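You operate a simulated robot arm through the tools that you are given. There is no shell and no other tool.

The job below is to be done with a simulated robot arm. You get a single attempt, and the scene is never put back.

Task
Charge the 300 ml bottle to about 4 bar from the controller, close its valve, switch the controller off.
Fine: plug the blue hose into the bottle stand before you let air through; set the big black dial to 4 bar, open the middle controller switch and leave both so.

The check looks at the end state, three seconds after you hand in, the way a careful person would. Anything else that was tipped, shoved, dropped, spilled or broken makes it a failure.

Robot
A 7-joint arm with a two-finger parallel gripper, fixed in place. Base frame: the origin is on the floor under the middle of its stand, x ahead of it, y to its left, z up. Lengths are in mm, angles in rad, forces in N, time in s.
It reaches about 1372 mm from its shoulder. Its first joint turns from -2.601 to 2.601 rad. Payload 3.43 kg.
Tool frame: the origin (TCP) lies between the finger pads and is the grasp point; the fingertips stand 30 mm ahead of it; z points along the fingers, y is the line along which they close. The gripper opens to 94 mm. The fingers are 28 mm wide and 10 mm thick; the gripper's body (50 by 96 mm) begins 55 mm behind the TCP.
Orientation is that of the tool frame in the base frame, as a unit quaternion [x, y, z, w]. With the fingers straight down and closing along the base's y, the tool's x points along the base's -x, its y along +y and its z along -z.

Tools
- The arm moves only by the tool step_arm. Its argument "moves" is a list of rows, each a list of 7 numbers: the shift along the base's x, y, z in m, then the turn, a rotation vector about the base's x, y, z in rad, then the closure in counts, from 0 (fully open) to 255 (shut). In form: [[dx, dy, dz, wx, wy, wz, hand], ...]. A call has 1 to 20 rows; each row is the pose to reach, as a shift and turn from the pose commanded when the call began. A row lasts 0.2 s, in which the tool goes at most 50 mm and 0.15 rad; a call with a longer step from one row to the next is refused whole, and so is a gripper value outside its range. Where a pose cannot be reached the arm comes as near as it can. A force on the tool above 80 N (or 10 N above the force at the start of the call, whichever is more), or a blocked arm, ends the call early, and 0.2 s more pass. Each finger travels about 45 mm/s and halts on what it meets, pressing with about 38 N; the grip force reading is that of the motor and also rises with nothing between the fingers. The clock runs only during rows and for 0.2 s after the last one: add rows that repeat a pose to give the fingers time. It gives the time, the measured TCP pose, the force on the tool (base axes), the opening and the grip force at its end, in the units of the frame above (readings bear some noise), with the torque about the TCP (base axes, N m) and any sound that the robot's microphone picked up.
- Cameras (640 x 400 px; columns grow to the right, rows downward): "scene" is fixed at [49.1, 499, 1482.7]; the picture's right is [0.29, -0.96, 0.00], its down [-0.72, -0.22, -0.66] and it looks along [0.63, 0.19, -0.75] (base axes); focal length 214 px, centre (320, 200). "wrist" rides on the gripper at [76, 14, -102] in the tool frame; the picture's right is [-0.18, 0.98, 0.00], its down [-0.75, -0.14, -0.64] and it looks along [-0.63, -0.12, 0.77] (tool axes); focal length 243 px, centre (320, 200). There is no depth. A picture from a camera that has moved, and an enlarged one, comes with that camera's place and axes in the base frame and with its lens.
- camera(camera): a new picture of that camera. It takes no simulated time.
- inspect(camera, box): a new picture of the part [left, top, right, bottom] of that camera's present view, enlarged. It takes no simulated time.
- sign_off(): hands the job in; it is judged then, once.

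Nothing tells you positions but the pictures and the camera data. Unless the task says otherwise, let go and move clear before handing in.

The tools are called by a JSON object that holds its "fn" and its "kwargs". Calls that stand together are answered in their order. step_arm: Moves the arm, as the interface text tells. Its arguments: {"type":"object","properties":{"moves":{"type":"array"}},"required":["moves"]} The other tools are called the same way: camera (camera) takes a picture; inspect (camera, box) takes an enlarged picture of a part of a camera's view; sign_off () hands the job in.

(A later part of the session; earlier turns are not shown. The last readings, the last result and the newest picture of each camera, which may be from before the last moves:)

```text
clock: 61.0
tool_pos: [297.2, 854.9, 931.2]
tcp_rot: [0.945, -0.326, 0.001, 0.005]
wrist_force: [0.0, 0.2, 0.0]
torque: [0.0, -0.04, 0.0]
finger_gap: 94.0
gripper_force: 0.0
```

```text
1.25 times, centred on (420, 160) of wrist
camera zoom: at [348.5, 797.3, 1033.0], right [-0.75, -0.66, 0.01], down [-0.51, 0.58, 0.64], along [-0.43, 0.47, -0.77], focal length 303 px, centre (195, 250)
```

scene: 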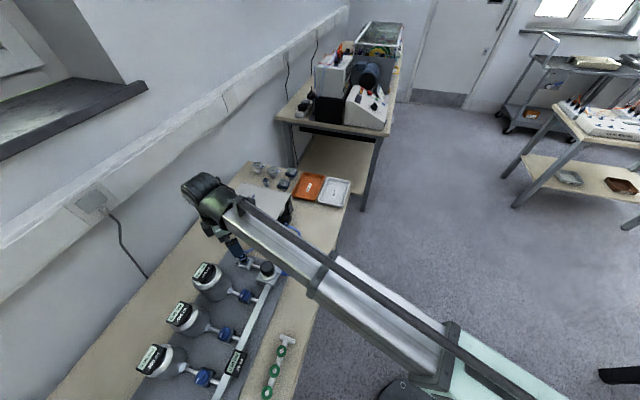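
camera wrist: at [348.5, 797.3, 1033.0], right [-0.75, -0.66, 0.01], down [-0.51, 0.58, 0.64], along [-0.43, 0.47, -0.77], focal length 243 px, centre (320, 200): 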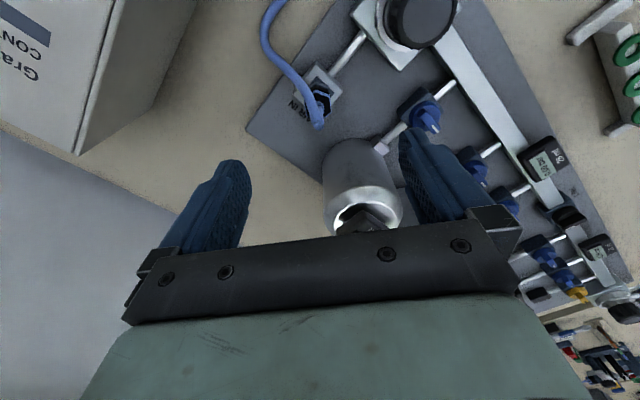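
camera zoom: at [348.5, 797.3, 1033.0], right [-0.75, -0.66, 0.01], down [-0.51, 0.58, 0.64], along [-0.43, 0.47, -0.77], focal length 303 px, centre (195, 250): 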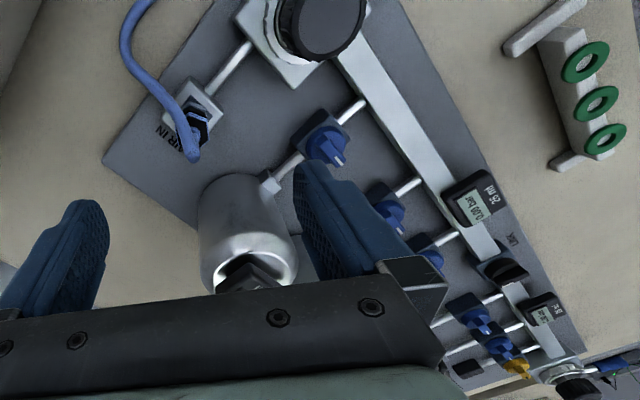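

The plug axis is at about (297.8, 854.3) and its flats line up with the fingers. I'll correct a small residual tilt and descend around it with the fingers open.

{"fn": "step_arm", "kwargs": {"moves": [[0.0006, -0.0006, -0.03, 0.01, 0, 0, 0], [0.0006, -0.0006, -0.06, 0.01, 0, 0, 0], [0.0006, -0.0006, -0.09, 0.01, 0, 0, 0], [0.0006, -0.0006, -0.11, 0.01, 0, 0, 0], [0.0006, -0.0006, -0.12, 0.01, 0, 0, 0], [0.0006, -0.0006, -0.126, 0.01, 0, 0, 0], [0.0006, -0.0006, -0.126, 0.01, 0, 0, 0]]}}

{"fn": "camera", "kwargs": {"camera": "wrist"}}

{"fn": "inspect", "kwargs": {"camera": "scene", "box": [200, 220, 300, 290]}}

```text
clock: 62.6
tool_pos: [298.3, 855.7, 806.1]
tcp_rot: [0.946, -0.325, 0.0, 0.001]
wrist_force: [-0.3, -0.1, 0.5]
torque: [-0.01, 0.02, 0.01]
finger_gap: 94.1
gripper_force: 0.1
```

```text
taken
camera wrist: at [349.4, 796.2, 906.0], right [-0.75, -0.66, 0.0], down [-0.51, 0.57, 0.64], along [-0.43, 0.48, -0.77], focal length 243 px, centre (320, 200)
```

wrist: 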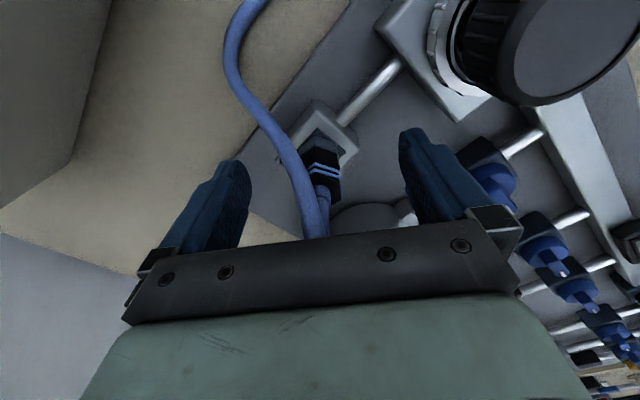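

```text
5.71 times, centred on (250, 255) of scene
camera zoom: at [49.1, 499.0, 1482.7], right [0.29, -0.96, 0.0], down [-0.72, -0.22, -0.66], along [0.63, 0.19, -0.75], focal length 1226 px, centre (720, -114)
```

zoom: 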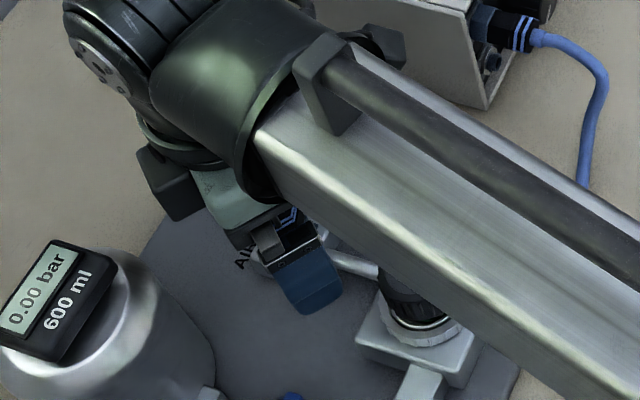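

{"fn": "inspect", "kwargs": {"camera": "wrist", "box": [270, 90, 380, 220]}}

```text
3.08 times, centred on (325, 155) of wrist
camera zoom: at [349.4, 796.2, 906.0], right [-0.75, -0.66, 0.0], down [-0.51, 0.57, 0.64], along [-0.43, 0.48, -0.77], focal length 746 px, centre (305, 338)
```

zoom: 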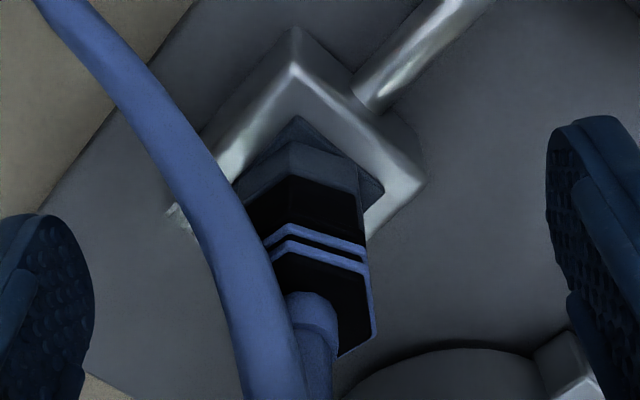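

From this low angle the grey collar is flush on the blue square. I'll grip it and try a gentle pull.

{"fn": "step_arm", "kwargs": {"moves": [[0, 0, 0, 0, 0, 0, 255], [0, 0, 0, 0, 0, 0, 255], [0, 0, 0, 0, 0, 0, 255], [0, 0, 0, 0, 0, 0, 255], [0, 0, 0, 0, 0, 0, 255], [0, 0, 0, 0, 0, 0, 255]]}}

{"fn": "step_arm", "kwargs": {"moves": [[0, 0, 0.001, 0, 0, 0, 255], [0, 0, 0.002, 0, 0, 0, 255], [0, 0, 0.002, 0, 0, 0, 255]]}}

```text
clock: 64.0
tool_pos: [298.6, 854.3, 803.4]
tcp_rot: [0.946, -0.325, -0.001, 0.0]
wrist_force: [1.2, 3.3, 0.1]
torque: [0.1, -0.08, -0.06]
finger_gap: 23.2
gripper_force: 37.8
```

```text
clock: 64.8
tool_pos: [298.9, 855.3, 805.3]
tcp_rot: [0.946, -0.325, 0.0, 0.002]
wrist_force: [3.5, 5.3, -30.3]
torque: [0.26, -0.08, -0.02]
finger_gap: 23.6
gripper_force: 38.1
```

Now it holds against a 30 N pull, so the clockwise twist has begun to engage the bayonet. I'll relax the pull and keep twisting clockwise, watching the torque.

{"fn": "step_arm", "kwargs": {"moves": [[0, 0, -0.002, 0, 0, 0, 255], [0, 0, -0.002, 0, 0, 0, 255]]}}

{"fn": "step_arm", "kwargs": {"moves": [[0, 0, 0, 0, 0, -0.087, 255], [0, 0, 0, 0, 0, -0.174, 255], [0, 0, 0, 0, 0, -0.174, 255]]}}

```text
clock: 65.4
tool_pos: [298.2, 855.2, 804.9]
tcp_rot: [0.946, -0.325, 0.0, 0.0]
wrist_force: [5.2, 8.6, -7.0]
torque: [0.05, -0.03, -0.01]
finger_gap: 23.5
gripper_force: 37.6
```

```text
clock: 66.2
tool_pos: [298.2, 854.9, 804.8]
tcp_rot: [0.914, -0.406, -0.001, 0.0]
wrist_force: [8.1, 12.5, -6.2]
torque: [0.22, -0.12, -0.04]
finger_gap: 22.9
gripper_force: 38.6
```

{"fn": "step_arm", "kwargs": {"moves": [[0.0004, 0.0006, 0, 0, 0, -0.087, 255], [0.0008, 0.001, 0, 0, 0, -0.174, 255], [0.0008, 0.001, 0, 0, 0, -0.262, 255], [0.0008, 0.001, 0, 0, 0, -0.262, 255]]}}

{"fn": "inspect", "kwargs": {"camera": "wrist", "box": [250, 80, 400, 230]}}

```text
clock: 67.2
tool_pos: [298.0, 854.4, 806.7]
tcp_rot: [0.854, -0.521, 0.0, 0.0]
wrist_force: [9.4, 9.5, 2.3]
torque: [0.23, -0.21, -0.02]
finger_gap: 23.3
gripper_force: 37.8
```

```text
2.67 times, centred on (325, 155) of wrist
camera zoom: at [320.2, 780.2, 906.1], right [-0.96, -0.28, 0.0], down [-0.22, 0.73, 0.64], along [-0.18, 0.62, -0.77], focal length 647 px, centre (307, 320)
```

zoom: 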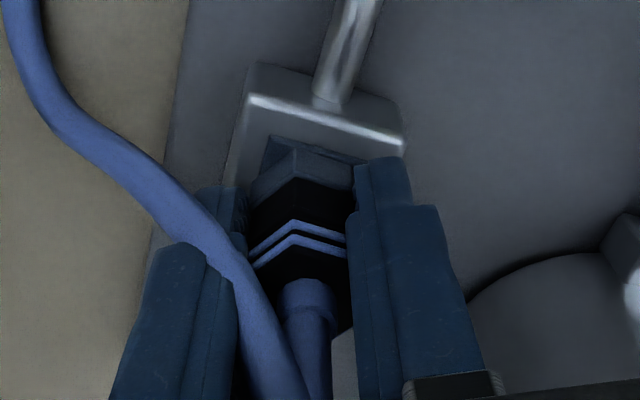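

{"fn": "step_arm", "kwargs": {"moves": [[0, 0, 0.001, 0, 0, 0, 255], [0, 0, 0.002, 0, 0, 0, 255], [0, 0, 0.002, 0, 0, 0, 255]]}}

```text
clock: 68.0
tool_pos: [298.7, 856.0, 805.2]
tcp_rot: [0.853, -0.521, 0.0, 0.002]
wrist_force: [4.7, 3.9, -34.6]
torque: [0.39, -0.16, -0.02]
finger_gap: 23.2
gripper_force: 38.1
```

It holds against 35 N here too. I'll relax and keep turning clockwise to find the end stop, if there is one.

{"fn": "step_arm", "kwargs": {"moves": [[0, 0, -0.002, 0, 0, 0, 255], [0, 0, -0.0015, 0, 0, -0.087, 255], [0, 0, -0.0015, 0, 0, -0.174, 255], [0, 0, -0.0015, 0, 0, -0.262, 255], [0, 0, -0.0015, 0, 0, -0.262, 255]]}}

{"fn": "inspect", "kwargs": {"camera": "wrist", "box": [250, 80, 400, 230]}}

```text
clock: 69.2
tool_pos: [298.9, 855.5, 804.9]
tcp_rot: [0.778, -0.629, 0.0, 0.001]
wrist_force: [-3.1, -5.4, -22.1]
torque: [-0.13, 0.01, 0.01]
finger_gap: 23.3
gripper_force: 38.3
```

```text
2.67 times, centred on (325, 155) of wrist
camera zoom: at [300.5, 777.3, 906.5], right [-1.0, -0.03, 0.0], down [-0.02, 0.77, 0.64], along [-0.02, 0.64, -0.77], focal length 647 px, centre (307, 320)
```

zoom: 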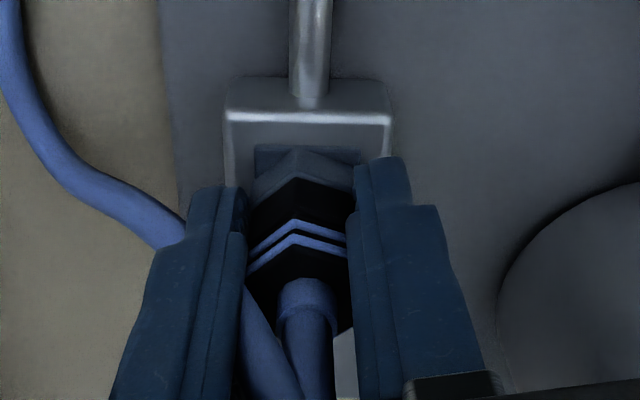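

It turns freely while held axially, so it behaves like a latched swivel and stays seated. I'll unload it, open the fingers, lift clear and check.

{"fn": "step_arm", "kwargs": {"moves": [[0, 0, -0.0015, 0, 0, 0, 255], [0, 0, -0.0015, 0, 0, 0, 200], [0, 0, -0.0015, 0, 0, 0, 150], [0, 0, -0.0015, 0, 0, 0, 110], [0, 0, -0.0015, 0, 0, 0, 110]]}}

{"fn": "inspect", "kwargs": {"camera": "wrist", "box": [250, 80, 400, 230]}}

{"fn": "step_arm", "kwargs": {"moves": [[0, 0, 0.02, 0, 0, 0, 110], [0, 0, 0.05, 0, 0, 0, 110], [0, 0, 0.09, 0, 0, 0, 110], [0, 0, 0.13, 0, 0, 0, 80], [0, -0.02, 0.17, 0, 0, 0, 50], [0, -0.06, 0.19, 0, 0, 0, 0], [0, -0.1, 0.2, 0, 0, 0, 0], [0, -0.1, 0.2, 0, 0, 0, 0]]}}

{"fn": "camera", "kwargs": {"camera": "wrist"}}

{"fn": "camera", "kwargs": {"camera": "scene"}}

```text
clock: 70.4
tool_pos: [296.4, 855.4, 804.6]
tcp_rot: [0.778, -0.628, -0.001, -0.001]
wrist_force: [-0.4, 0.3, -0.1]
torque: [0.0, -0.02, 0.01]
finger_gap: 53.4
gripper_force: 0.0
```

```text
2.67 times, centred on (325, 155) of wrist
camera zoom: at [300.3, 777.6, 905.4], right [-1.0, -0.03, 0.0], down [-0.02, 0.77, 0.64], along [-0.02, 0.64, -0.77], focal length 647 px, centre (307, 320)
```

zoom: 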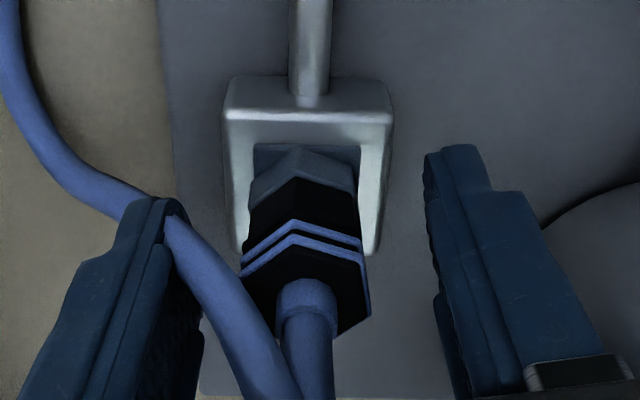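

```text
clock: 72.2
tool_pos: [298.4, 755.9, 1003.7]
tcp_rot: [0.778, -0.628, -0.001, 0.001]
wrist_force: [0.7, 0.1, -0.1]
torque: [0.0, 0.02, -0.02]
finger_gap: 94.0
gripper_force: 0.1
```

```text
taken
camera wrist: at [300.3, 678.3, 1106.4], right [-1.0, -0.03, 0.0], down [-0.02, 0.77, 0.64], along [-0.02, 0.64, -0.77], focal length 243 px, centre (320, 200)
```

wrist: 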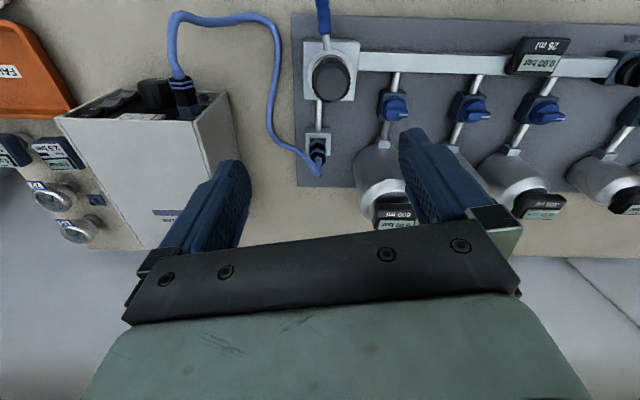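

```text
taken
```

scene: 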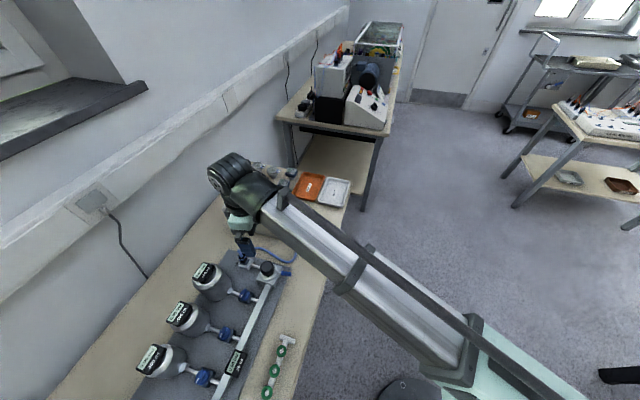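

The hose is connected and everything else is in place. Next is the controller panel, so I'll swing the wrist back round towards the attitude with fingers pointing at the panel.

{"fn": "step_arm", "kwargs": {"moves": [[0.01, -0.012, 0, 0, 0, -0.137, 0], [0.025, -0.025, 0, 0, 0, -0.274, 0], [0.04, -0.04, 0, 0, 0, -0.411, 0], [0.055, -0.055, 0, 0, 0, -0.548, 0], [0.07, -0.07, 0, 0, 0, -0.685, 0], [0.09, -0.09, 0, 0, 0, -0.822, 0], [0.11, -0.11, 0, 0, 0, -0.959, 0], [0.13, -0.13, 0, 0, 0, -1.096, 0], [0.15, -0.15, 0, 0, 0, -1.233, 0], [0.17, -0.17, 0, 0, 0, -1.37, 0], [0.19, -0.19, 0, 0, 0, -1.507, 0], [0.205, -0.2, 0, 0, 0, -1.644, 0], [0.22, -0.2, 0, 0, 0, -1.78, 0], [0.22, -0.2, 0, 0, 0, -1.78, 0]]}}

{"fn": "step_arm", "kwargs": {"moves": [[0, 0, 0, 0, 0, -0.143, 0], [0, 0, 0, 0, 0, -0.286, 0], [0, 0, 0, 0, 0, -0.428, 0], [0, 0, 0, 0, 0, -0.571, 0], [0, 0, 0, 0, 0, -0.714, 0], [0, 0, 0, 0, 0, -0.857, 0], [0, 0, 0, 0, 0, -1.0, 0], [0, 0, 0, 0, 0, -1.142, 0], [0, 0, 0, 0, 0, -1.285, 0], [0, 0, 0, 0, 0, -1.428, 0], [0, 0, 0, 0, 0, -1.5708, 0], [0, 0, 0, 0, 0, -1.5708, 0]]}}

```text
clock: 75.2
tool_pos: [517.9, 554.6, 1005.2]
tcp_rot: [0.0, 1.0, 0.001, 0.0]
wrist_force: [-0.1, -0.3, 0.1]
torque: [0.01, -0.03, -0.03]
finger_gap: 94.0
gripper_force: 0.1
```

```text
clock: 77.8
tool_pos: [519.4, 555.0, 1004.3]
tcp_rot: [0.707, 0.708, -0.001, 0.002]
wrist_force: [0.8, -0.7, 0.3]
torque: [-0.01, -0.02, -0.01]
finger_gap: 93.9
gripper_force: 0.1
```

{"fn": "step_arm", "kwargs": {"moves": [[0, -0.003, -0.01, 0.143, 0, 0, 0], [0, -0.006, -0.02, 0.286, 0, 0, 0], [0, -0.01, -0.03, 0.428, 0, 0, 0], [0, -0.013, -0.04, 0.571, 0, 0, 0], [0, -0.016, -0.05, 0.714, 0, 0, 0], [0, -0.02, -0.06, 0.857, 0, 0, 0], [0, -0.023, -0.07, 1.0, 0, 0, 0], [0, -0.026, -0.08, 1.142, 0, 0, 0], [0, -0.03, -0.09, 1.285, 0, 0, 0], [0, -0.033, -0.11, 1.428, 0, 0, 0], [0, -0.035, -0.13, 1.5708, 0, 0, 0], [0, -0.035, -0.13, 1.5708, 0, 0, 0]]}}

{"fn": "camera", "kwargs": {"camera": "wrist"}}

{"fn": "inspect", "kwargs": {"camera": "wrist", "box": [260, 60, 380, 170]}}

```text
clock: 80.4
tool_pos: [519.7, 520.7, 875.0]
tcp_rot: [0.499, 0.501, 0.501, -0.499]
wrist_force: [0.9, -0.1, -0.5]
torque: [-0.04, 0.02, 0.02]
finger_gap: 93.8
gripper_force: 0.0
```

```text
taken
camera wrist: at [533.1, 417.4, 948.4], right [0.98, 0.0, -0.18], down [-0.14, -0.64, -0.75], along [-0.11, 0.77, -0.63], focal length 243 px, centre (320, 200)
```

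wrist: 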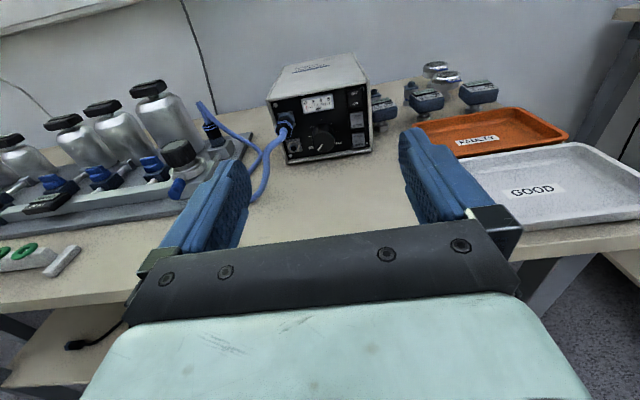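

```text
3.64 times, centred on (320, 115) of wrist
camera zoom: at [533.1, 417.4, 948.4], right [0.98, 0.0, -0.18], down [-0.14, -0.64, -0.75], along [-0.11, 0.77, -0.63], focal length 882 px, centre (320, 509)
```

zoom: 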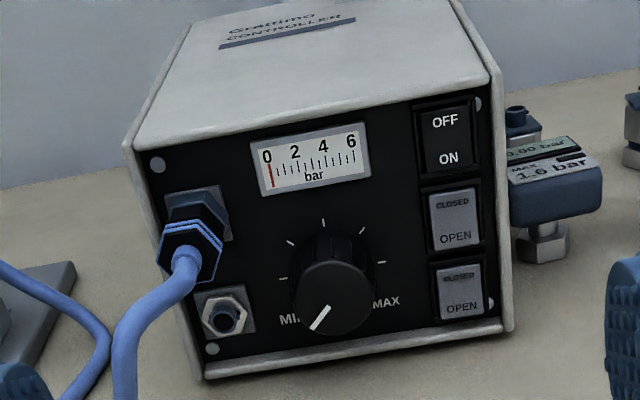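

That's a clear front view: the knob axis is near (507.7, z 779.5) with its pointer at MIN and 45° between ticks. The rockers are at x≈563, with ON at z≈819 and the middle OPEN at z≈785. I'll approach the ON rocker with closed fingers.

{"fn": "step_arm", "kwargs": {"moves": [[0.01, 0.03, -0.015, 0, 0, 0, 100], [0.02, 0.06, -0.03, 0, 0, 0, 200], [0.03, 0.09, -0.045, 0, 0, 0, 255], [0.04, 0.12, -0.058, 0, 0, 0, 255], [0.0435, 0.15, -0.06, 0, 0, 0, 255], [0.0435, 0.18, -0.06, 0, 0, 0, 255], [0.0435, 0.205, -0.06, 0, 0, 0, 255], [0.0435, 0.205, -0.06, 0, 0, 0, 255]]}}

{"fn": "camera", "kwargs": {"camera": "wrist"}}

{"fn": "inspect", "kwargs": {"camera": "wrist", "box": [220, 60, 420, 220]}}

```text
clock: 82.2
tool_pos: [561.9, 726.3, 813.3]
tcp_rot: [0.5, 0.501, 0.501, -0.498]
wrist_force: [0.2, 0.9, 0.5]
torque: [0.0, 0.02, 0.01]
finger_gap: 0.0
gripper_force: 32.6
```

```text
taken
camera wrist: at [575.4, 623.5, 888.7], right [0.98, 0.0, -0.18], down [-0.14, -0.64, -0.75], along [-0.11, 0.77, -0.63], focal length 243 px, centre (320, 200)
```

wrist: 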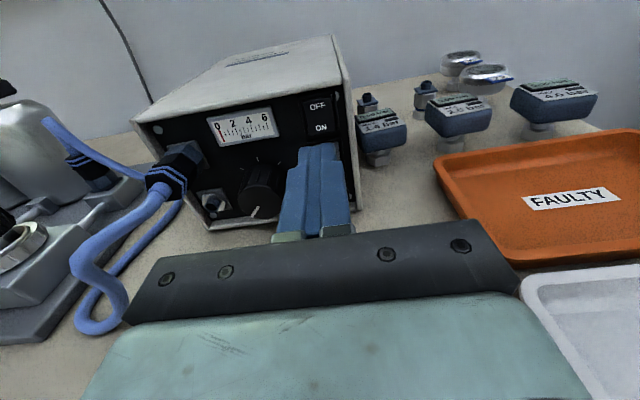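

```text
2.50 times, centred on (320, 140) of wrist
camera zoom: at [575.4, 623.5, 888.7], right [0.98, 0.0, -0.18], down [-0.14, -0.64, -0.75], along [-0.11, 0.77, -0.63], focal length 606 px, centre (320, 350)
```

zoom: 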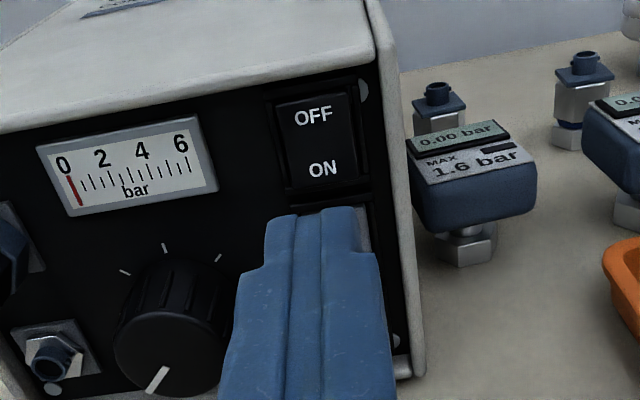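

The fingertip is lined up just below ON, so I'll raise it about 5 mm and advance slowly until I feel the rocker.

{"fn": "step_arm", "kwargs": {"moves": [[0.001, 0, 0.003, 0, 0, 0, 255], [0.0018, 0.005, 0.0055, 0, 0, 0, 255], [0.0018, 0.015, 0.0055, 0, 0, 0, 255], [0.0018, 0.022, 0.0055, 0, 0, 0, 255], [0.0018, 0.025, 0.0055, 0, 0, 0, 255]]}}

{"fn": "step_arm", "kwargs": {"moves": [[0, 0.002, 0, 0, 0, 0, 255], [0, 0.004, 0, 0, 0, 0, 255], [0, 0.006, 0, 0, 0, 0, 255]]}}

{"fn": "inspect", "kwargs": {"camera": "wrist", "box": [220, 60, 420, 220]}}

```text
clock: 83.4
tool_pos: [563.1, 750.5, 819.6]
tcp_rot: [0.5, 0.501, 0.501, -0.499]
wrist_force: [-0.1, 0.5, 0.3]
torque: [-0.02, 0.02, 0.02]
finger_gap: 0.0
gripper_force: 32.9
```

```text
clock: 84.2
tool_pos: [562.5, 756.1, 819.4]
tcp_rot: [0.5, 0.5, 0.501, -0.498]
wrist_force: [-0.5, -0.8, 0.3]
torque: [-0.01, -0.01, 0.03]
finger_gap: 0.0
gripper_force: 33.1
```

```text
2.50 times, centred on (320, 140) of wrist
camera zoom: at [576.7, 653.2, 894.5], right [0.98, 0.0, -0.18], down [-0.14, -0.64, -0.75], along [-0.12, 0.77, -0.63], focal length 606 px, centre (320, 350)
```

zoom: 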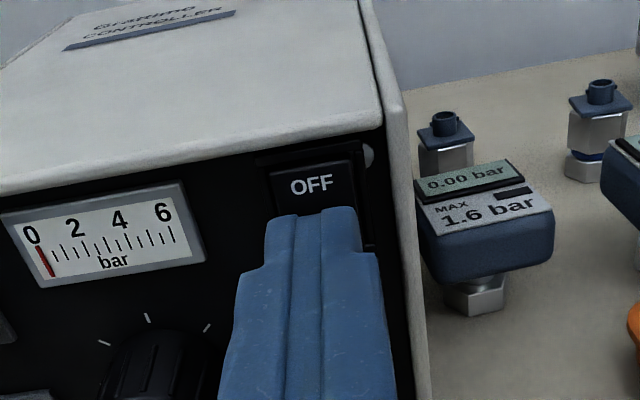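

No contact yet, and the tip covers the ON half. I'll keep advancing in small steps.

{"fn": "step_arm", "kwargs": {"moves": [[0, 0.002, 0, 0, 0, 0, 255], [0, 0.004, 0, 0, 0, 0, 255], [0, 0.004, 0, 0, 0, 0, 255]]}}

{"fn": "inspect", "kwargs": {"camera": "wrist", "box": [220, 60, 420, 220]}}

```text
clock: 85.0
tool_pos: [564.0, 758.2, 820.4]
tcp_rot: [0.501, 0.5, 0.502, -0.497]
wrist_force: [10.7, -25.8, -6.4]
torque: [-0.02, -0.02, -0.15]
finger_gap: 0.0
gripper_force: 33.0
heard: click, click, click
```

```text
2.50 times, centred on (320, 140) of wrist
camera zoom: at [577.6, 655.6, 894.9], right [0.98, -0.01, -0.18], down [-0.14, -0.64, -0.75], along [-0.11, 0.77, -0.63], focal length 606 px, centre (320, 350)
```

zoom: 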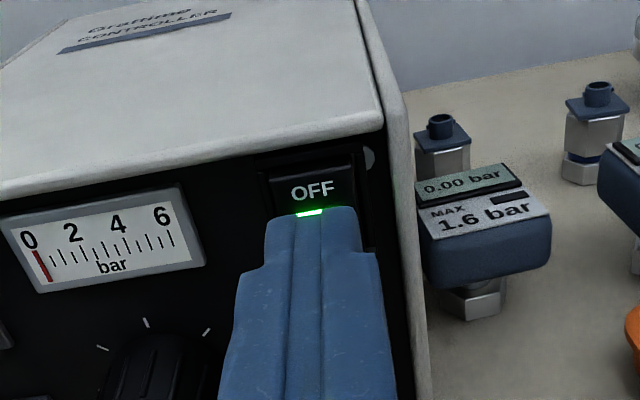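

Three clicks, and a green lamp is now lit on the power switch. I'll back off and check the panel.

{"fn": "step_arm", "kwargs": {"moves": [[0, -0.01, 0, 0, 0, 0, 255], [0, -0.03, 0, 0, 0, 0, 255], [0, -0.06, 0, 0, 0, 0, 255], [0, -0.1, 0, 0, 0, 0, 255], [0, -0.14, 0.01, 0, 0, 0, 255], [0, -0.14, 0.01, 0, 0, 0, 255]]}}

{"fn": "camera", "kwargs": {"camera": "wrist"}}

{"fn": "inspect", "kwargs": {"camera": "wrist", "box": [210, 60, 370, 190]}}

```text
clock: 86.4
tool_pos: [563.9, 618.8, 827.6]
tcp_rot: [0.5, 0.501, 0.501, -0.498]
wrist_force: [0.6, 0.9, 0.3]
torque: [-0.03, 0.0, 0.0]
finger_gap: 0.1
gripper_force: 33.2
heard: click, click, click, click, click
```

```text
taken
camera wrist: at [577.3, 516.5, 904.0], right [0.98, 0.0, -0.18], down [-0.14, -0.64, -0.75], along [-0.12, 0.77, -0.63], focal length 243 px, centre (320, 200)
```

wrist: 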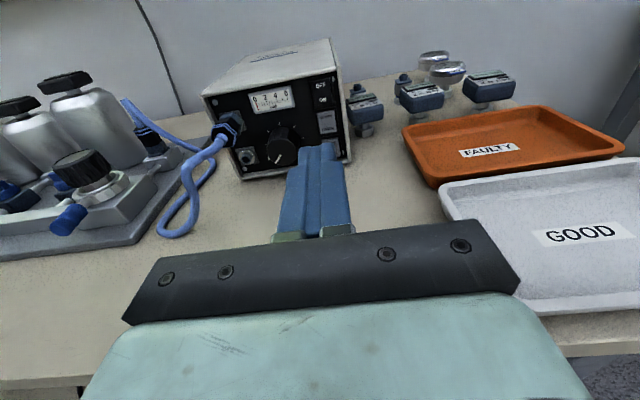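

```text
3.08 times, centred on (290, 125) of wrist
camera zoom: at [577.3, 516.5, 904.0], right [0.98, 0.0, -0.18], down [-0.14, -0.64, -0.75], along [-0.12, 0.77, -0.63], focal length 746 px, centre (412, 431)
```

zoom: 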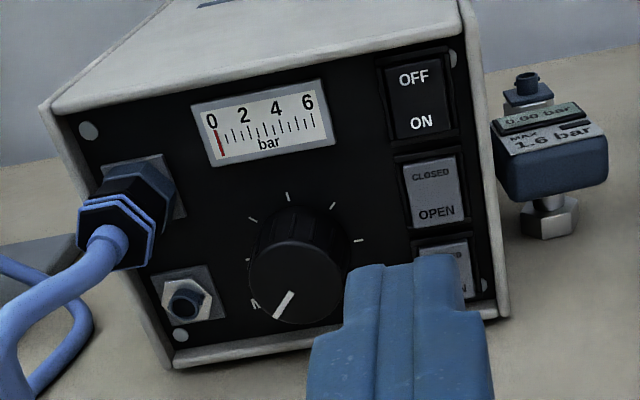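

The switch chattered and fell back, since no lamp is lit now; I was pressing too near its pivot. I'll press lower on the ON half and further in.

{"fn": "step_arm", "kwargs": {"moves": [[0, 0.04, -0.008, 0, 0, 0, 255], [0, 0.08, -0.0135, 0, 0, 0, 255], [0, 0.11, -0.0135, 0, 0, 0, 255], [0, 0.13, -0.0135, 0, 0, 0, 255], [0, 0.136, -0.0135, 0, 0, 0, 255]]}}

{"fn": "step_arm", "kwargs": {"moves": [[0, 0.002, 0, 0, 0, 0, 255], [0, 0.004, 0, 0, 0, 0, 255], [0, 0.006, 0, 0, 0, 0, 255], [0, 0.008, 0, 0, 0, 0, 255], [0, 0.008, 0, 0, 0, 0, 255]]}}

{"fn": "inspect", "kwargs": {"camera": "wrist", "box": [220, 60, 420, 220]}}

```text
clock: 87.6
tool_pos: [563.1, 755.4, 815.1]
tcp_rot: [0.5, 0.501, 0.501, -0.498]
wrist_force: [0.3, 0.3, 0.5]
torque: [-0.01, 0.01, -0.03]
finger_gap: 0.0
gripper_force: 33.5
```

```text
clock: 88.8
tool_pos: [564.7, 764.5, 817.2]
tcp_rot: [0.501, 0.5, 0.501, -0.498]
wrist_force: [15.8, -32.2, -2.4]
torque: [0.27, 0.21, -0.38]
finger_gap: 0.0
gripper_force: 33.2
heard: click, click, click, click, click, click, click, click
```

```text
2.50 times, centred on (320, 140) of wrist
camera zoom: at [578.7, 660.2, 891.5], right [0.98, 0.0, -0.18], down [-0.14, -0.64, -0.75], along [-0.11, 0.77, -0.63], focal length 606 px, centre (320, 350)
```

zoom: 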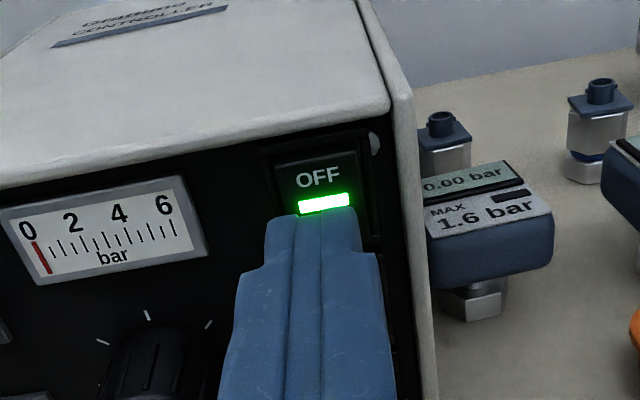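

{"fn": "step_arm", "kwargs": {"moves": [[0, -0.004, 0, 0, 0, 0, 255], [0, -0.008, 0, 0, 0, 0, 255]]}}

{"fn": "inspect", "kwargs": {"camera": "wrist", "box": [220, 60, 420, 220]}}

{"fn": "step_arm", "kwargs": {"moves": [[0, -0.01, 0, 0, 0, 0, 255], [0, -0.03, 0, 0, 0, 0, 255], [0, -0.07, 0, 0, 0, 0, 255], [0, -0.11, 0.01, 0, 0, 0, 255], [0, -0.14, 0.02, 0, 0, 0, 255], [0, -0.14, 0.02, 0, 0, 0, 255]]}}

{"fn": "inspect", "kwargs": {"camera": "wrist", "box": [210, 60, 370, 190]}}

```text
clock: 89.4
tool_pos: [561.7, 756.9, 815.8]
tcp_rot: [0.499, 0.501, 0.5, -0.499]
wrist_force: [0.3, 0.2, -0.4]
torque: [0.01, -0.02, 0.01]
finger_gap: 0.0
gripper_force: 33.7
heard: click, click, click, click
```

```text
2.50 times, centred on (320, 140) of wrist
camera zoom: at [576.3, 654.7, 891.4], right [0.98, 0.0, -0.18], down [-0.14, -0.64, -0.75], along [-0.12, 0.77, -0.63], focal length 606 px, centre (320, 350)
```

zoom: 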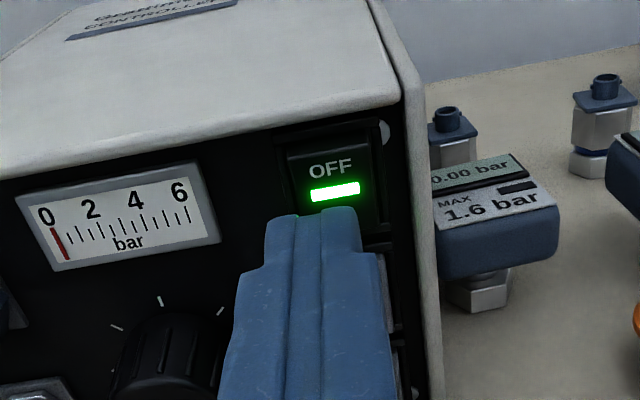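

```text
clock: 90.8
tool_pos: [562.2, 615.9, 836.6]
tcp_rot: [0.5, 0.501, 0.501, -0.499]
wrist_force: [0.2, -0.6, -0.3]
torque: [0.01, 0.02, -0.05]
finger_gap: 0.0
gripper_force: 32.9
```

```text
3.08 times, centred on (290, 125) of wrist
camera zoom: at [577.3, 512.3, 911.9], right [0.98, 0.0, -0.18], down [-0.14, -0.64, -0.75], along [-0.12, 0.77, -0.63], focal length 746 px, centre (412, 431)
```

zoom: 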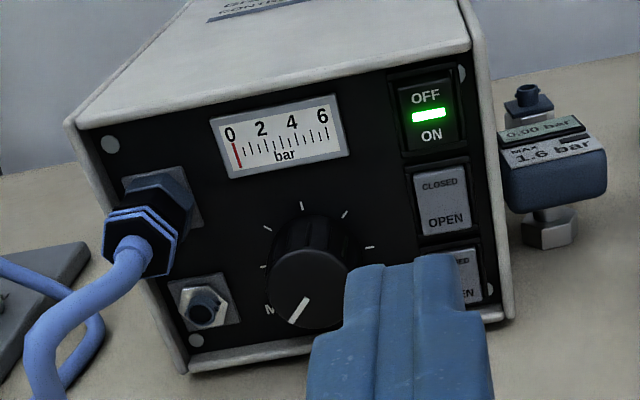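

Power is on: the green lamp stays lit and the gauge reads 0 with the dial at MIN. Next I'll look closely at the knob for accurate gripping.

{"fn": "inspect", "kwargs": {"camera": "wrist", "box": [260, 100, 320, 160]}}

{"fn": "inspect", "kwargs": {"camera": "scene", "box": [220, 170, 320, 250]}}

```text
6.67 times, centred on (290, 130) of wrist
camera zoom: at [577.3, 512.3, 911.9], right [0.98, 0.0, -0.18], down [-0.14, -0.64, -0.75], along [-0.12, 0.77, -0.63], focal length 1618 px, centre (520, 667)
```

zoom: 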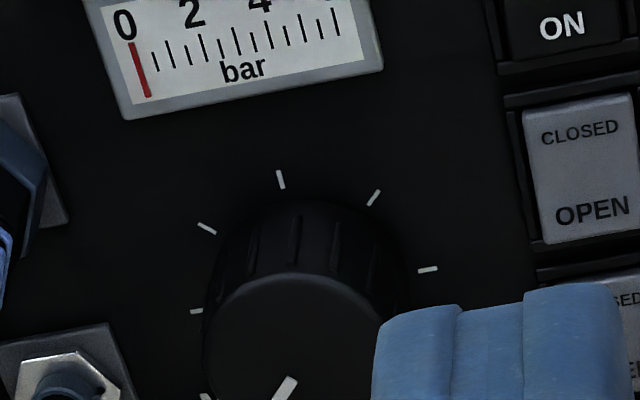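

```text
5.00 times, centred on (270, 210) of scene
camera zoom: at [49.1, 499.0, 1482.7], right [0.29, -0.96, 0.0], down [-0.72, -0.22, -0.66], along [0.63, 0.19, -0.75], focal length 1072 px, centre (570, 150)
```

zoom: 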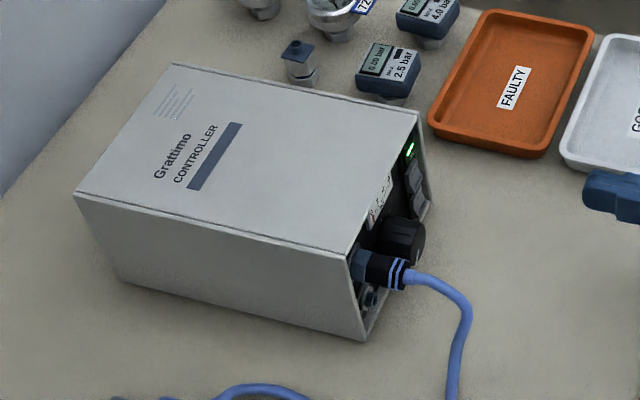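

I'll check that the controller hasn't been pushed, by repeating the very first zoom for comparison.

{"fn": "inspect", "kwargs": {"camera": "scene", "box": [200, 150, 360, 270]}}

```text
3.33 times, centred on (280, 210) of scene
camera zoom: at [49.1, 499.0, 1482.7], right [0.29, -0.96, 0.0], down [-0.72, -0.22, -0.66], along [0.63, 0.19, -0.75], focal length 715 px, centre (453, 167)
```

zoom: 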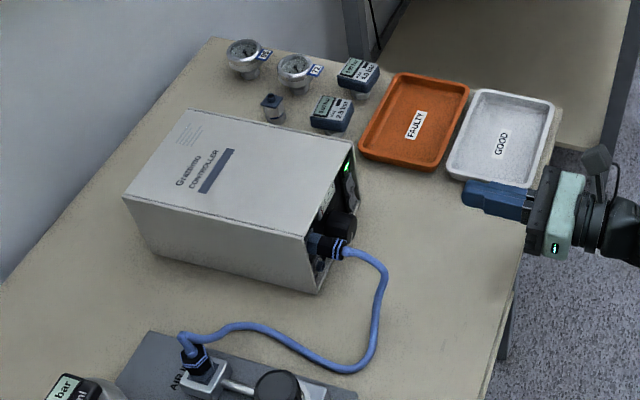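

The controller has shifted a few millimetres back from my presses, so from now on I'll push as lightly as I can. I'll move across for a square view of the knob in its present position.

{"fn": "step_arm", "kwargs": {"moves": [[-0.02, 0, 0.005, 0, 0, 0, 255], [-0.04, 0, 0.01, 0, 0, 0, 255], [-0.054, 0, 0.014, 0, 0, 0, 255], [-0.054, 0, 0.014, 0, 0, 0, 255]]}}

{"fn": "camera", "kwargs": {"camera": "wrist"}}

{"fn": "inspect", "kwargs": {"camera": "wrist", "box": [270, 60, 400, 165]}}

```text
clock: 91.8
tool_pos: [509.2, 617.0, 850.0]
tcp_rot: [0.5, 0.501, 0.501, -0.498]
wrist_force: [0.4, -0.4, -0.2]
torque: [-0.02, 0.02, 0.02]
finger_gap: 0.0
gripper_force: 32.7
```

```text
taken
camera wrist: at [523.8, 513.4, 925.7], right [0.98, 0.0, -0.18], down [-0.14, -0.64, -0.75], along [-0.12, 0.77, -0.63], focal length 243 px, centre (320, 200)
```

wrist: 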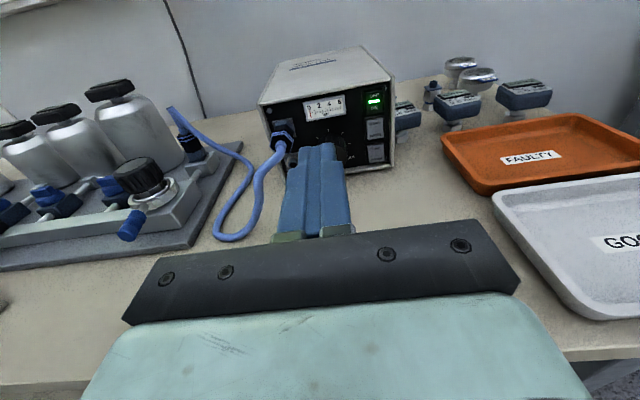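

```text
3.81 times, centred on (335, 112) of wrist
camera zoom: at [523.8, 513.4, 925.7], right [0.98, 0.0, -0.18], down [-0.14, -0.64, -0.75], along [-0.12, 0.77, -0.63], focal length 924 px, centre (263, 533)
```

zoom: 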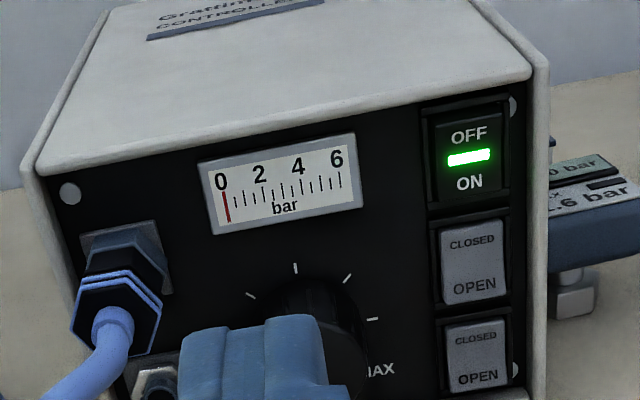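

Triangulating again: the knob axis is at about (511, z 776) with the panel at y≈800, and the middle OPEN text is at (567, 794, 785.5). I'll set up a knob grip rolled -28° so that I can turn it clockwise, with the fingers partly open.

{"fn": "step_arm", "kwargs": {"moves": [[0.001, 0, -0.01, 0, -0.1, 0, 119], [0.002, 0, -0.025, 0, -0.2, 0, 119], [0.002, 0, -0.04, 0, -0.3, 0, 119], [0.002, 0, -0.055, 0, -0.4, 0, 119], [0.002, 0, -0.073, 0, -0.489, 0, 119], [0.002, 0.02, -0.073, 0, -0.489, 0, 119], [0.002, 0.045, -0.073, 0, -0.489, 0, 119], [0.002, 0.045, -0.073, 0, -0.489, 0, 119]]}}

{"fn": "camera", "kwargs": {"camera": "wrist"}}

{"fn": "inspect", "kwargs": {"camera": "scene", "box": [240, 170, 400, 290]}}

```text
clock: 93.3
tool_pos: [512.7, 630.8, 776.8]
tcp_rot: [0.368, 0.607, 0.608, -0.356]
wrist_force: [4.9, -25.1, 12.2]
torque: [-1.9, -0.32, 0.17]
finger_gap: 50.0
gripper_force: 0.1
stopped in row 7: the force on the tool passed its limit at 123 N (the readings are from after the stop); the commanded pose is now the measured one
```

```text
taken
camera wrist: at [488.1, 528.3, 850.0], right [0.95, -0.01, 0.31], down [0.22, -0.65, -0.72], along [0.21, 0.76, -0.62], focal length 243 px, centre (320, 200)
```

wrist: 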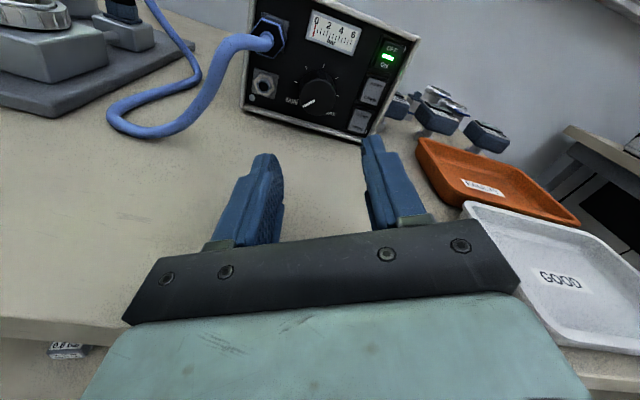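

```text
3.33 times, centred on (320, 230) of scene
camera zoom: at [49.1, 499.0, 1482.7], right [0.29, -0.96, 0.0], down [-0.72, -0.22, -0.66], along [0.63, 0.19, -0.75], focal length 715 px, centre (320, 100)
```

zoom: 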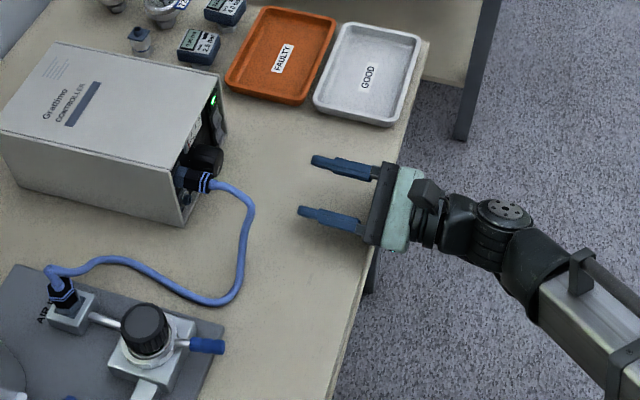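

The gripper body met the bench front edge, so the rolled, level attitude is too low there. I'll back off, undo the roll, and use a 25° downward pitch that lifts the body clear.

{"fn": "step_arm", "kwargs": {"moves": [[0, -0.02, 0, 0, 0, 0, 119], [0, -0.04, 0.01, 0, 0, 0, 119], [0, -0.05, 0.03, 0, 0.1, 0, 119], [0, -0.05, 0.05, 0, 0.2, 0, 119], [0, -0.05, 0.07, 0, 0.3, 0, 119], [0, -0.05, 0.08, 0, 0.4, 0, 119], [0, -0.05, 0.08, 0, 0.489, 0, 119], [0, -0.05, 0.08, 0, 0.489, 0, 119]]}}

{"fn": "step_arm", "kwargs": {"moves": [[0, 0.02, 0, -0.11, 0, 0, 119], [0, 0.05, 0, -0.22, 0, 0, 119], [0, 0.08, 0, -0.33, 0, 0, 119], [0, 0.09, 0, -0.436, 0, 0, 119], [0, 0.09, 0, -0.436, 0, 0, 119]]}}

{"fn": "camera", "kwargs": {"camera": "wrist"}}

{"fn": "camera", "kwargs": {"camera": "scene"}}

```text
clock: 95.1
tool_pos: [511.3, 583.4, 855.9]
tcp_rot: [0.503, 0.503, 0.499, -0.494]
wrist_force: [0.3, 0.8, 0.0]
torque: [-0.01, 0.03, -0.02]
finger_gap: 50.1
gripper_force: 0.1
```

```text
clock: 96.3
tool_pos: [512.8, 672.2, 855.9]
tcp_rot: [0.599, 0.599, 0.379, -0.372]
wrist_force: [0.1, -0.5, 0.0]
torque: [-0.03, 0.03, -0.02]
finger_gap: 49.9
gripper_force: 0.1
```

```text
taken
camera wrist: at [525.8, 613.2, 967.9], right [0.98, -0.08, -0.16], down [-0.14, -0.91, -0.4], along [-0.11, 0.42, -0.9], focal length 243 px, centre (320, 200)
```

wrist: 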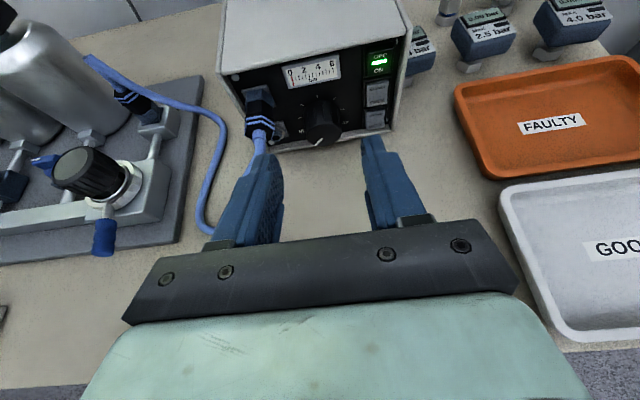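

```text
taken
```

scene: 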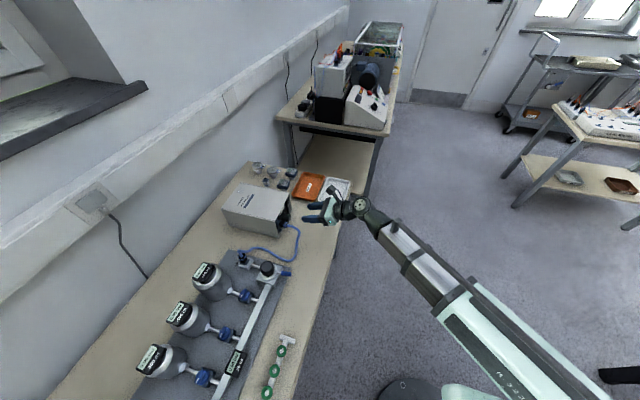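

The hose leaves the panel just left of the knob, so I'd rather turn with the gripper rolled to the right. I'll test here, in the clear, how far the wrist can roll that way.

{"fn": "step_arm", "kwargs": {"moves": [[0, 0, 0, 0, 0.13, 0, 119], [0, 0, 0, 0, 0.26, 0, 119], [0, 0, 0, 0, 0.39, 0, 119], [0, 0, 0, 0, 0.52, 0, 119], [0, 0, 0, 0, 0.65, 0, 119], [0, 0, 0, 0, 0.78, 0, 119], [0, 0, 0, 0, 0.91, 0, 119], [0, 0, 0, 0, 1.04, 0, 119], [0, 0, 0, 0, 1.04, 0, 119]]}}

```text
clock: 98.3
tool_pos: [511.9, 672.7, 854.5]
tcp_rot: [0.707, 0.334, 0.031, -0.622]
wrist_force: [-0.2, 1.0, -0.4]
torque: [-0.01, -0.02, 0.0]
finger_gap: 50.2
gripper_force: 0.0
```

{"fn": "step_arm", "kwargs": {"moves": [[0, 0, 0, 0, 0.13, 0, 119], [0, 0, 0, 0, 0.26, 0, 119], [0, 0, 0, 0, 0.39, 0, 119], [0, 0, 0, 0, 0.52, 0, 119], [0, 0, 0, 0, 0.52, 0, 119]]}}

{"fn": "camera", "kwargs": {"camera": "wrist"}}

{"fn": "inspect", "kwargs": {"camera": "scene", "box": [240, 150, 400, 270]}}

```text
clock: 99.5
tool_pos: [512.3, 672.0, 854.6]
tcp_rot: [0.691, 0.164, -0.153, -0.687]
wrist_force: [-0.4, 1.1, -0.2]
torque: [0.02, 0.02, 0.04]
finger_gap: 50.0
gripper_force: 0.2
```

```text
taken
camera wrist: at [625.7, 612.4, 841.7], right [-0.15, -0.08, -0.99], down [-0.4, -0.91, 0.14], along [-0.9, 0.42, 0.1], focal length 243 px, centre (320, 200)
```

wrist: 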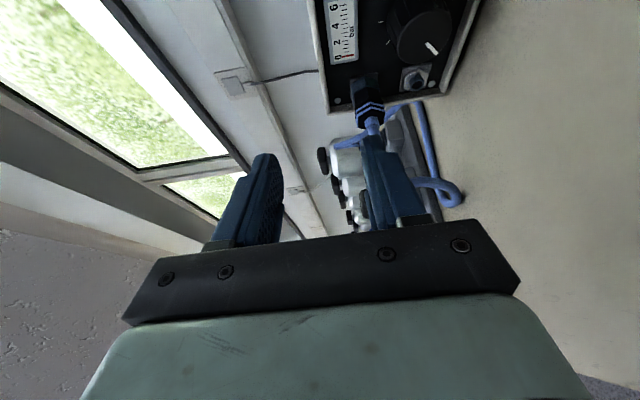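

```text
3.33 times, centred on (320, 210) of scene
camera zoom: at [49.1, 499.0, 1482.7], right [0.29, -0.96, 0.0], down [-0.72, -0.22, -0.66], along [0.63, 0.19, -0.75], focal length 715 px, centre (320, 167)
```

zoom: 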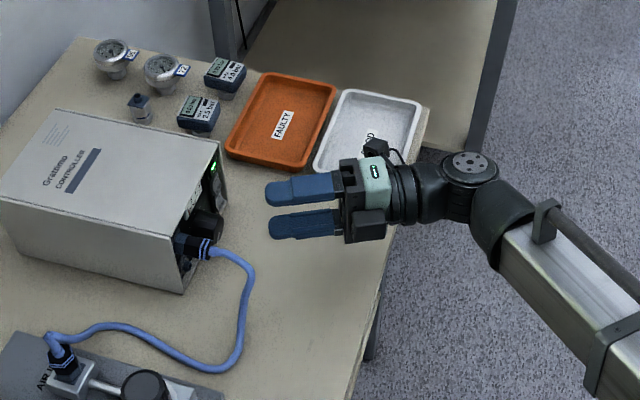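

The wrist can roll fully to the right. I'll turn the knob in strokes from about -5° to +60°, which keeps the body above the bench, starting by rolling back.

{"fn": "step_arm", "kwargs": {"moves": [[0, 0, 0, 0, -0.1375, 0, 119], [0, 0, 0, 0, -0.275, 0, 119], [0, 0, 0, 0, -0.4125, 0, 119], [0, 0, 0, 0, -0.55, 0, 119], [0, 0, 0, 0, -0.6875, 0, 119], [0, 0, 0, 0, -0.825, 0, 119], [0, 0, 0, 0, -0.9625, 0, 119], [0, 0, 0, 0, -1.1, 0, 119], [0, 0, 0, 0, -1.2375, 0, 119], [0, 0, 0, 0, -1.375, 0, 119], [0, 0, 0, 0, -1.5125, 0, 119], [0, 0, 0, 0, -1.648, 0, 119], [0, 0, 0, 0, -1.648, 0, 119]]}}

{"fn": "step_arm", "kwargs": {"moves": [[-0.001, 0, -0.03, 0, 0, 0, 119], [-0.002, 0.005, -0.055, 0, 0, 0, 119], [-0.002, 0.02, -0.069, 0, 0, 0, 119], [-0.002, 0.035, -0.069, 0, 0, 0, 119], [-0.002, 0.035, -0.069, 0, 0, 0, 119]]}}

{"fn": "camera", "kwargs": {"camera": "wrist"}}

{"fn": "inspect", "kwargs": {"camera": "scene", "box": [240, 170, 400, 290]}}

```text
clock: 102.3
tool_pos: [513.5, 673.2, 855.7]
tcp_rot: [0.58, 0.616, 0.405, -0.346]
wrist_force: [-0.4, 0.2, -0.4]
torque: [0.02, 0.03, 0.01]
finger_gap: 50.0
gripper_force: 0.0
```

```text
clock: 103.5
tool_pos: [511.8, 708.5, 785.0]
tcp_rot: [0.581, 0.615, 0.405, -0.346]
wrist_force: [0.1, 0.9, 0.4]
torque: [0.0, 0.02, 0.03]
finger_gap: 49.9
gripper_force: 0.0
```

```text
taken
camera wrist: at [513.8, 648.6, 898.3], right [0.99, -0.08, -0.07], down [-0.1, -0.91, -0.41], along [-0.03, 0.42, -0.91], focal length 243 px, centre (320, 200)
```

wrist: 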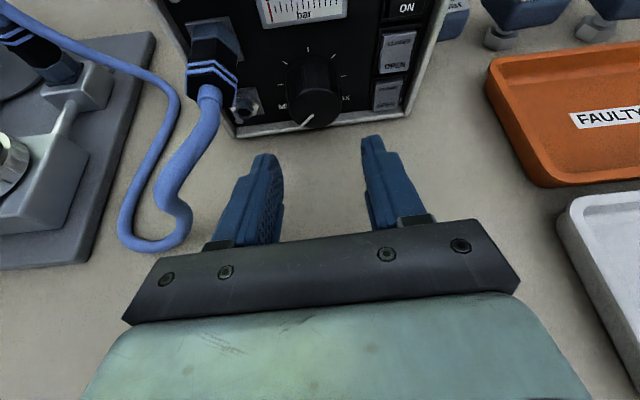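

```text
3.33 times, centred on (320, 230) of scene
camera zoom: at [49.1, 499.0, 1482.7], right [0.29, -0.96, 0.0], down [-0.72, -0.22, -0.66], along [0.63, 0.19, -0.75], focal length 715 px, centre (320, 100)
```

zoom: 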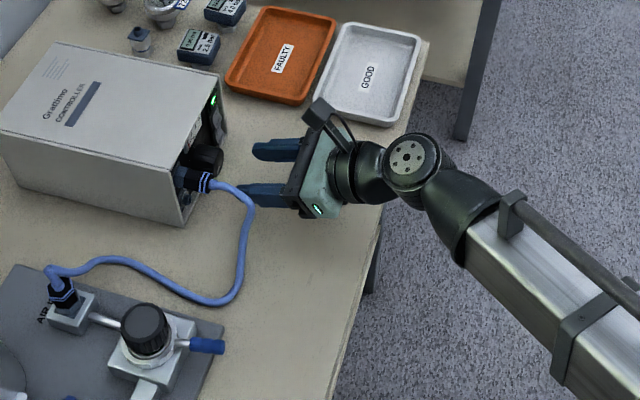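

{"fn": "inspect", "kwargs": {"camera": "wrist", "box": [250, 30, 390, 150]}}

```text
3.33 times, centred on (320, 90) of wrist
camera zoom: at [513.8, 648.6, 898.3], right [0.99, -0.08, -0.07], down [-0.1, -0.91, -0.41], along [-0.03, 0.42, -0.91], focal length 809 px, centre (320, 567)
```

zoom: 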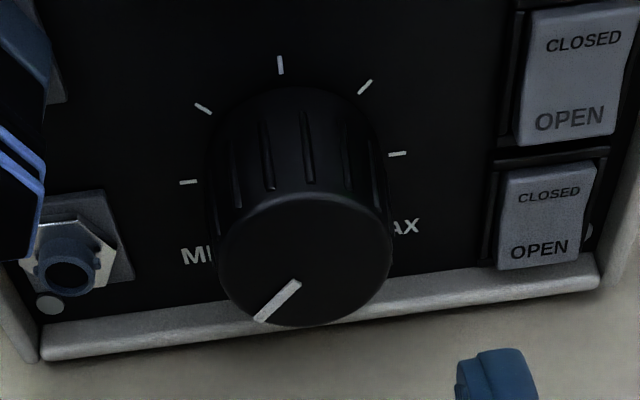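

The knob is 36 mm across, with its face at y≈775, the panel at y≈802 and its axis at (510.5, z 776). I'll move the open fingers around it, close, and turn it clockwise for the first stroke.

{"fn": "step_arm", "kwargs": {"moves": [[-0.001, 0.02, 0.0003, 0, 0, 0, 119], [-0.001, 0.035, 0.0003, 0, 0, 0, 119], [-0.001, 0.048, 0.0003, 0, 0, 0, 119], [-0.001, 0.056, 0.0003, 0, 0, 0, 119], [-0.001, 0.056, 0.0003, 0, 0, 0, 119]]}}

{"fn": "camera", "kwargs": {"camera": "wrist"}}

```text
clock: 104.7
tool_pos: [509.8, 761.8, 785.4]
tcp_rot: [0.582, 0.615, 0.405, -0.346]
wrist_force: [0.8, 0.3, 0.1]
torque: [0.04, 0.01, 0.0]
finger_gap: 49.9
gripper_force: 0.1
```

```text
taken
camera wrist: at [513.0, 703.6, 898.9], right [0.99, -0.08, -0.07], down [-0.1, -0.91, -0.41], along [-0.03, 0.42, -0.91], focal length 243 px, centre (320, 200)
```

wrist: 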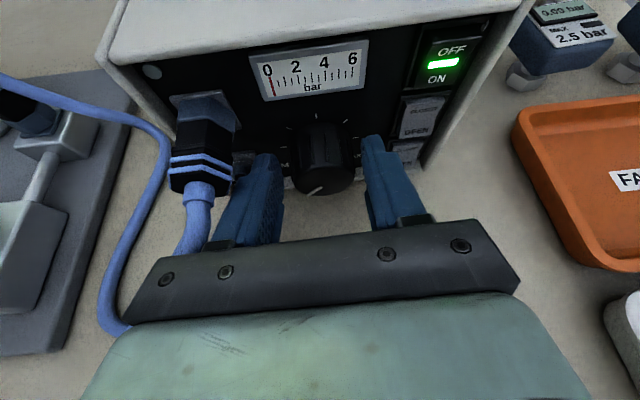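

The knob is between the fingers and the gauge is in full view. I'll close on it.

{"fn": "step_arm", "kwargs": {"moves": [[0, 0, 0, 0, 0, 0, 255], [0, 0, 0, 0, 0, 0, 255], [0, 0, 0, 0, 0, 0, 255], [0, 0, 0, 0, 0, 0, 255]]}}

```text
clock: 105.7
tool_pos: [510.4, 763.1, 787.6]
tcp_rot: [0.582, 0.615, 0.406, -0.345]
wrist_force: [11.0, 2.4, 1.9]
torque: [-0.03, -0.11, -0.29]
finger_gap: 36.7
gripper_force: 38.1
```

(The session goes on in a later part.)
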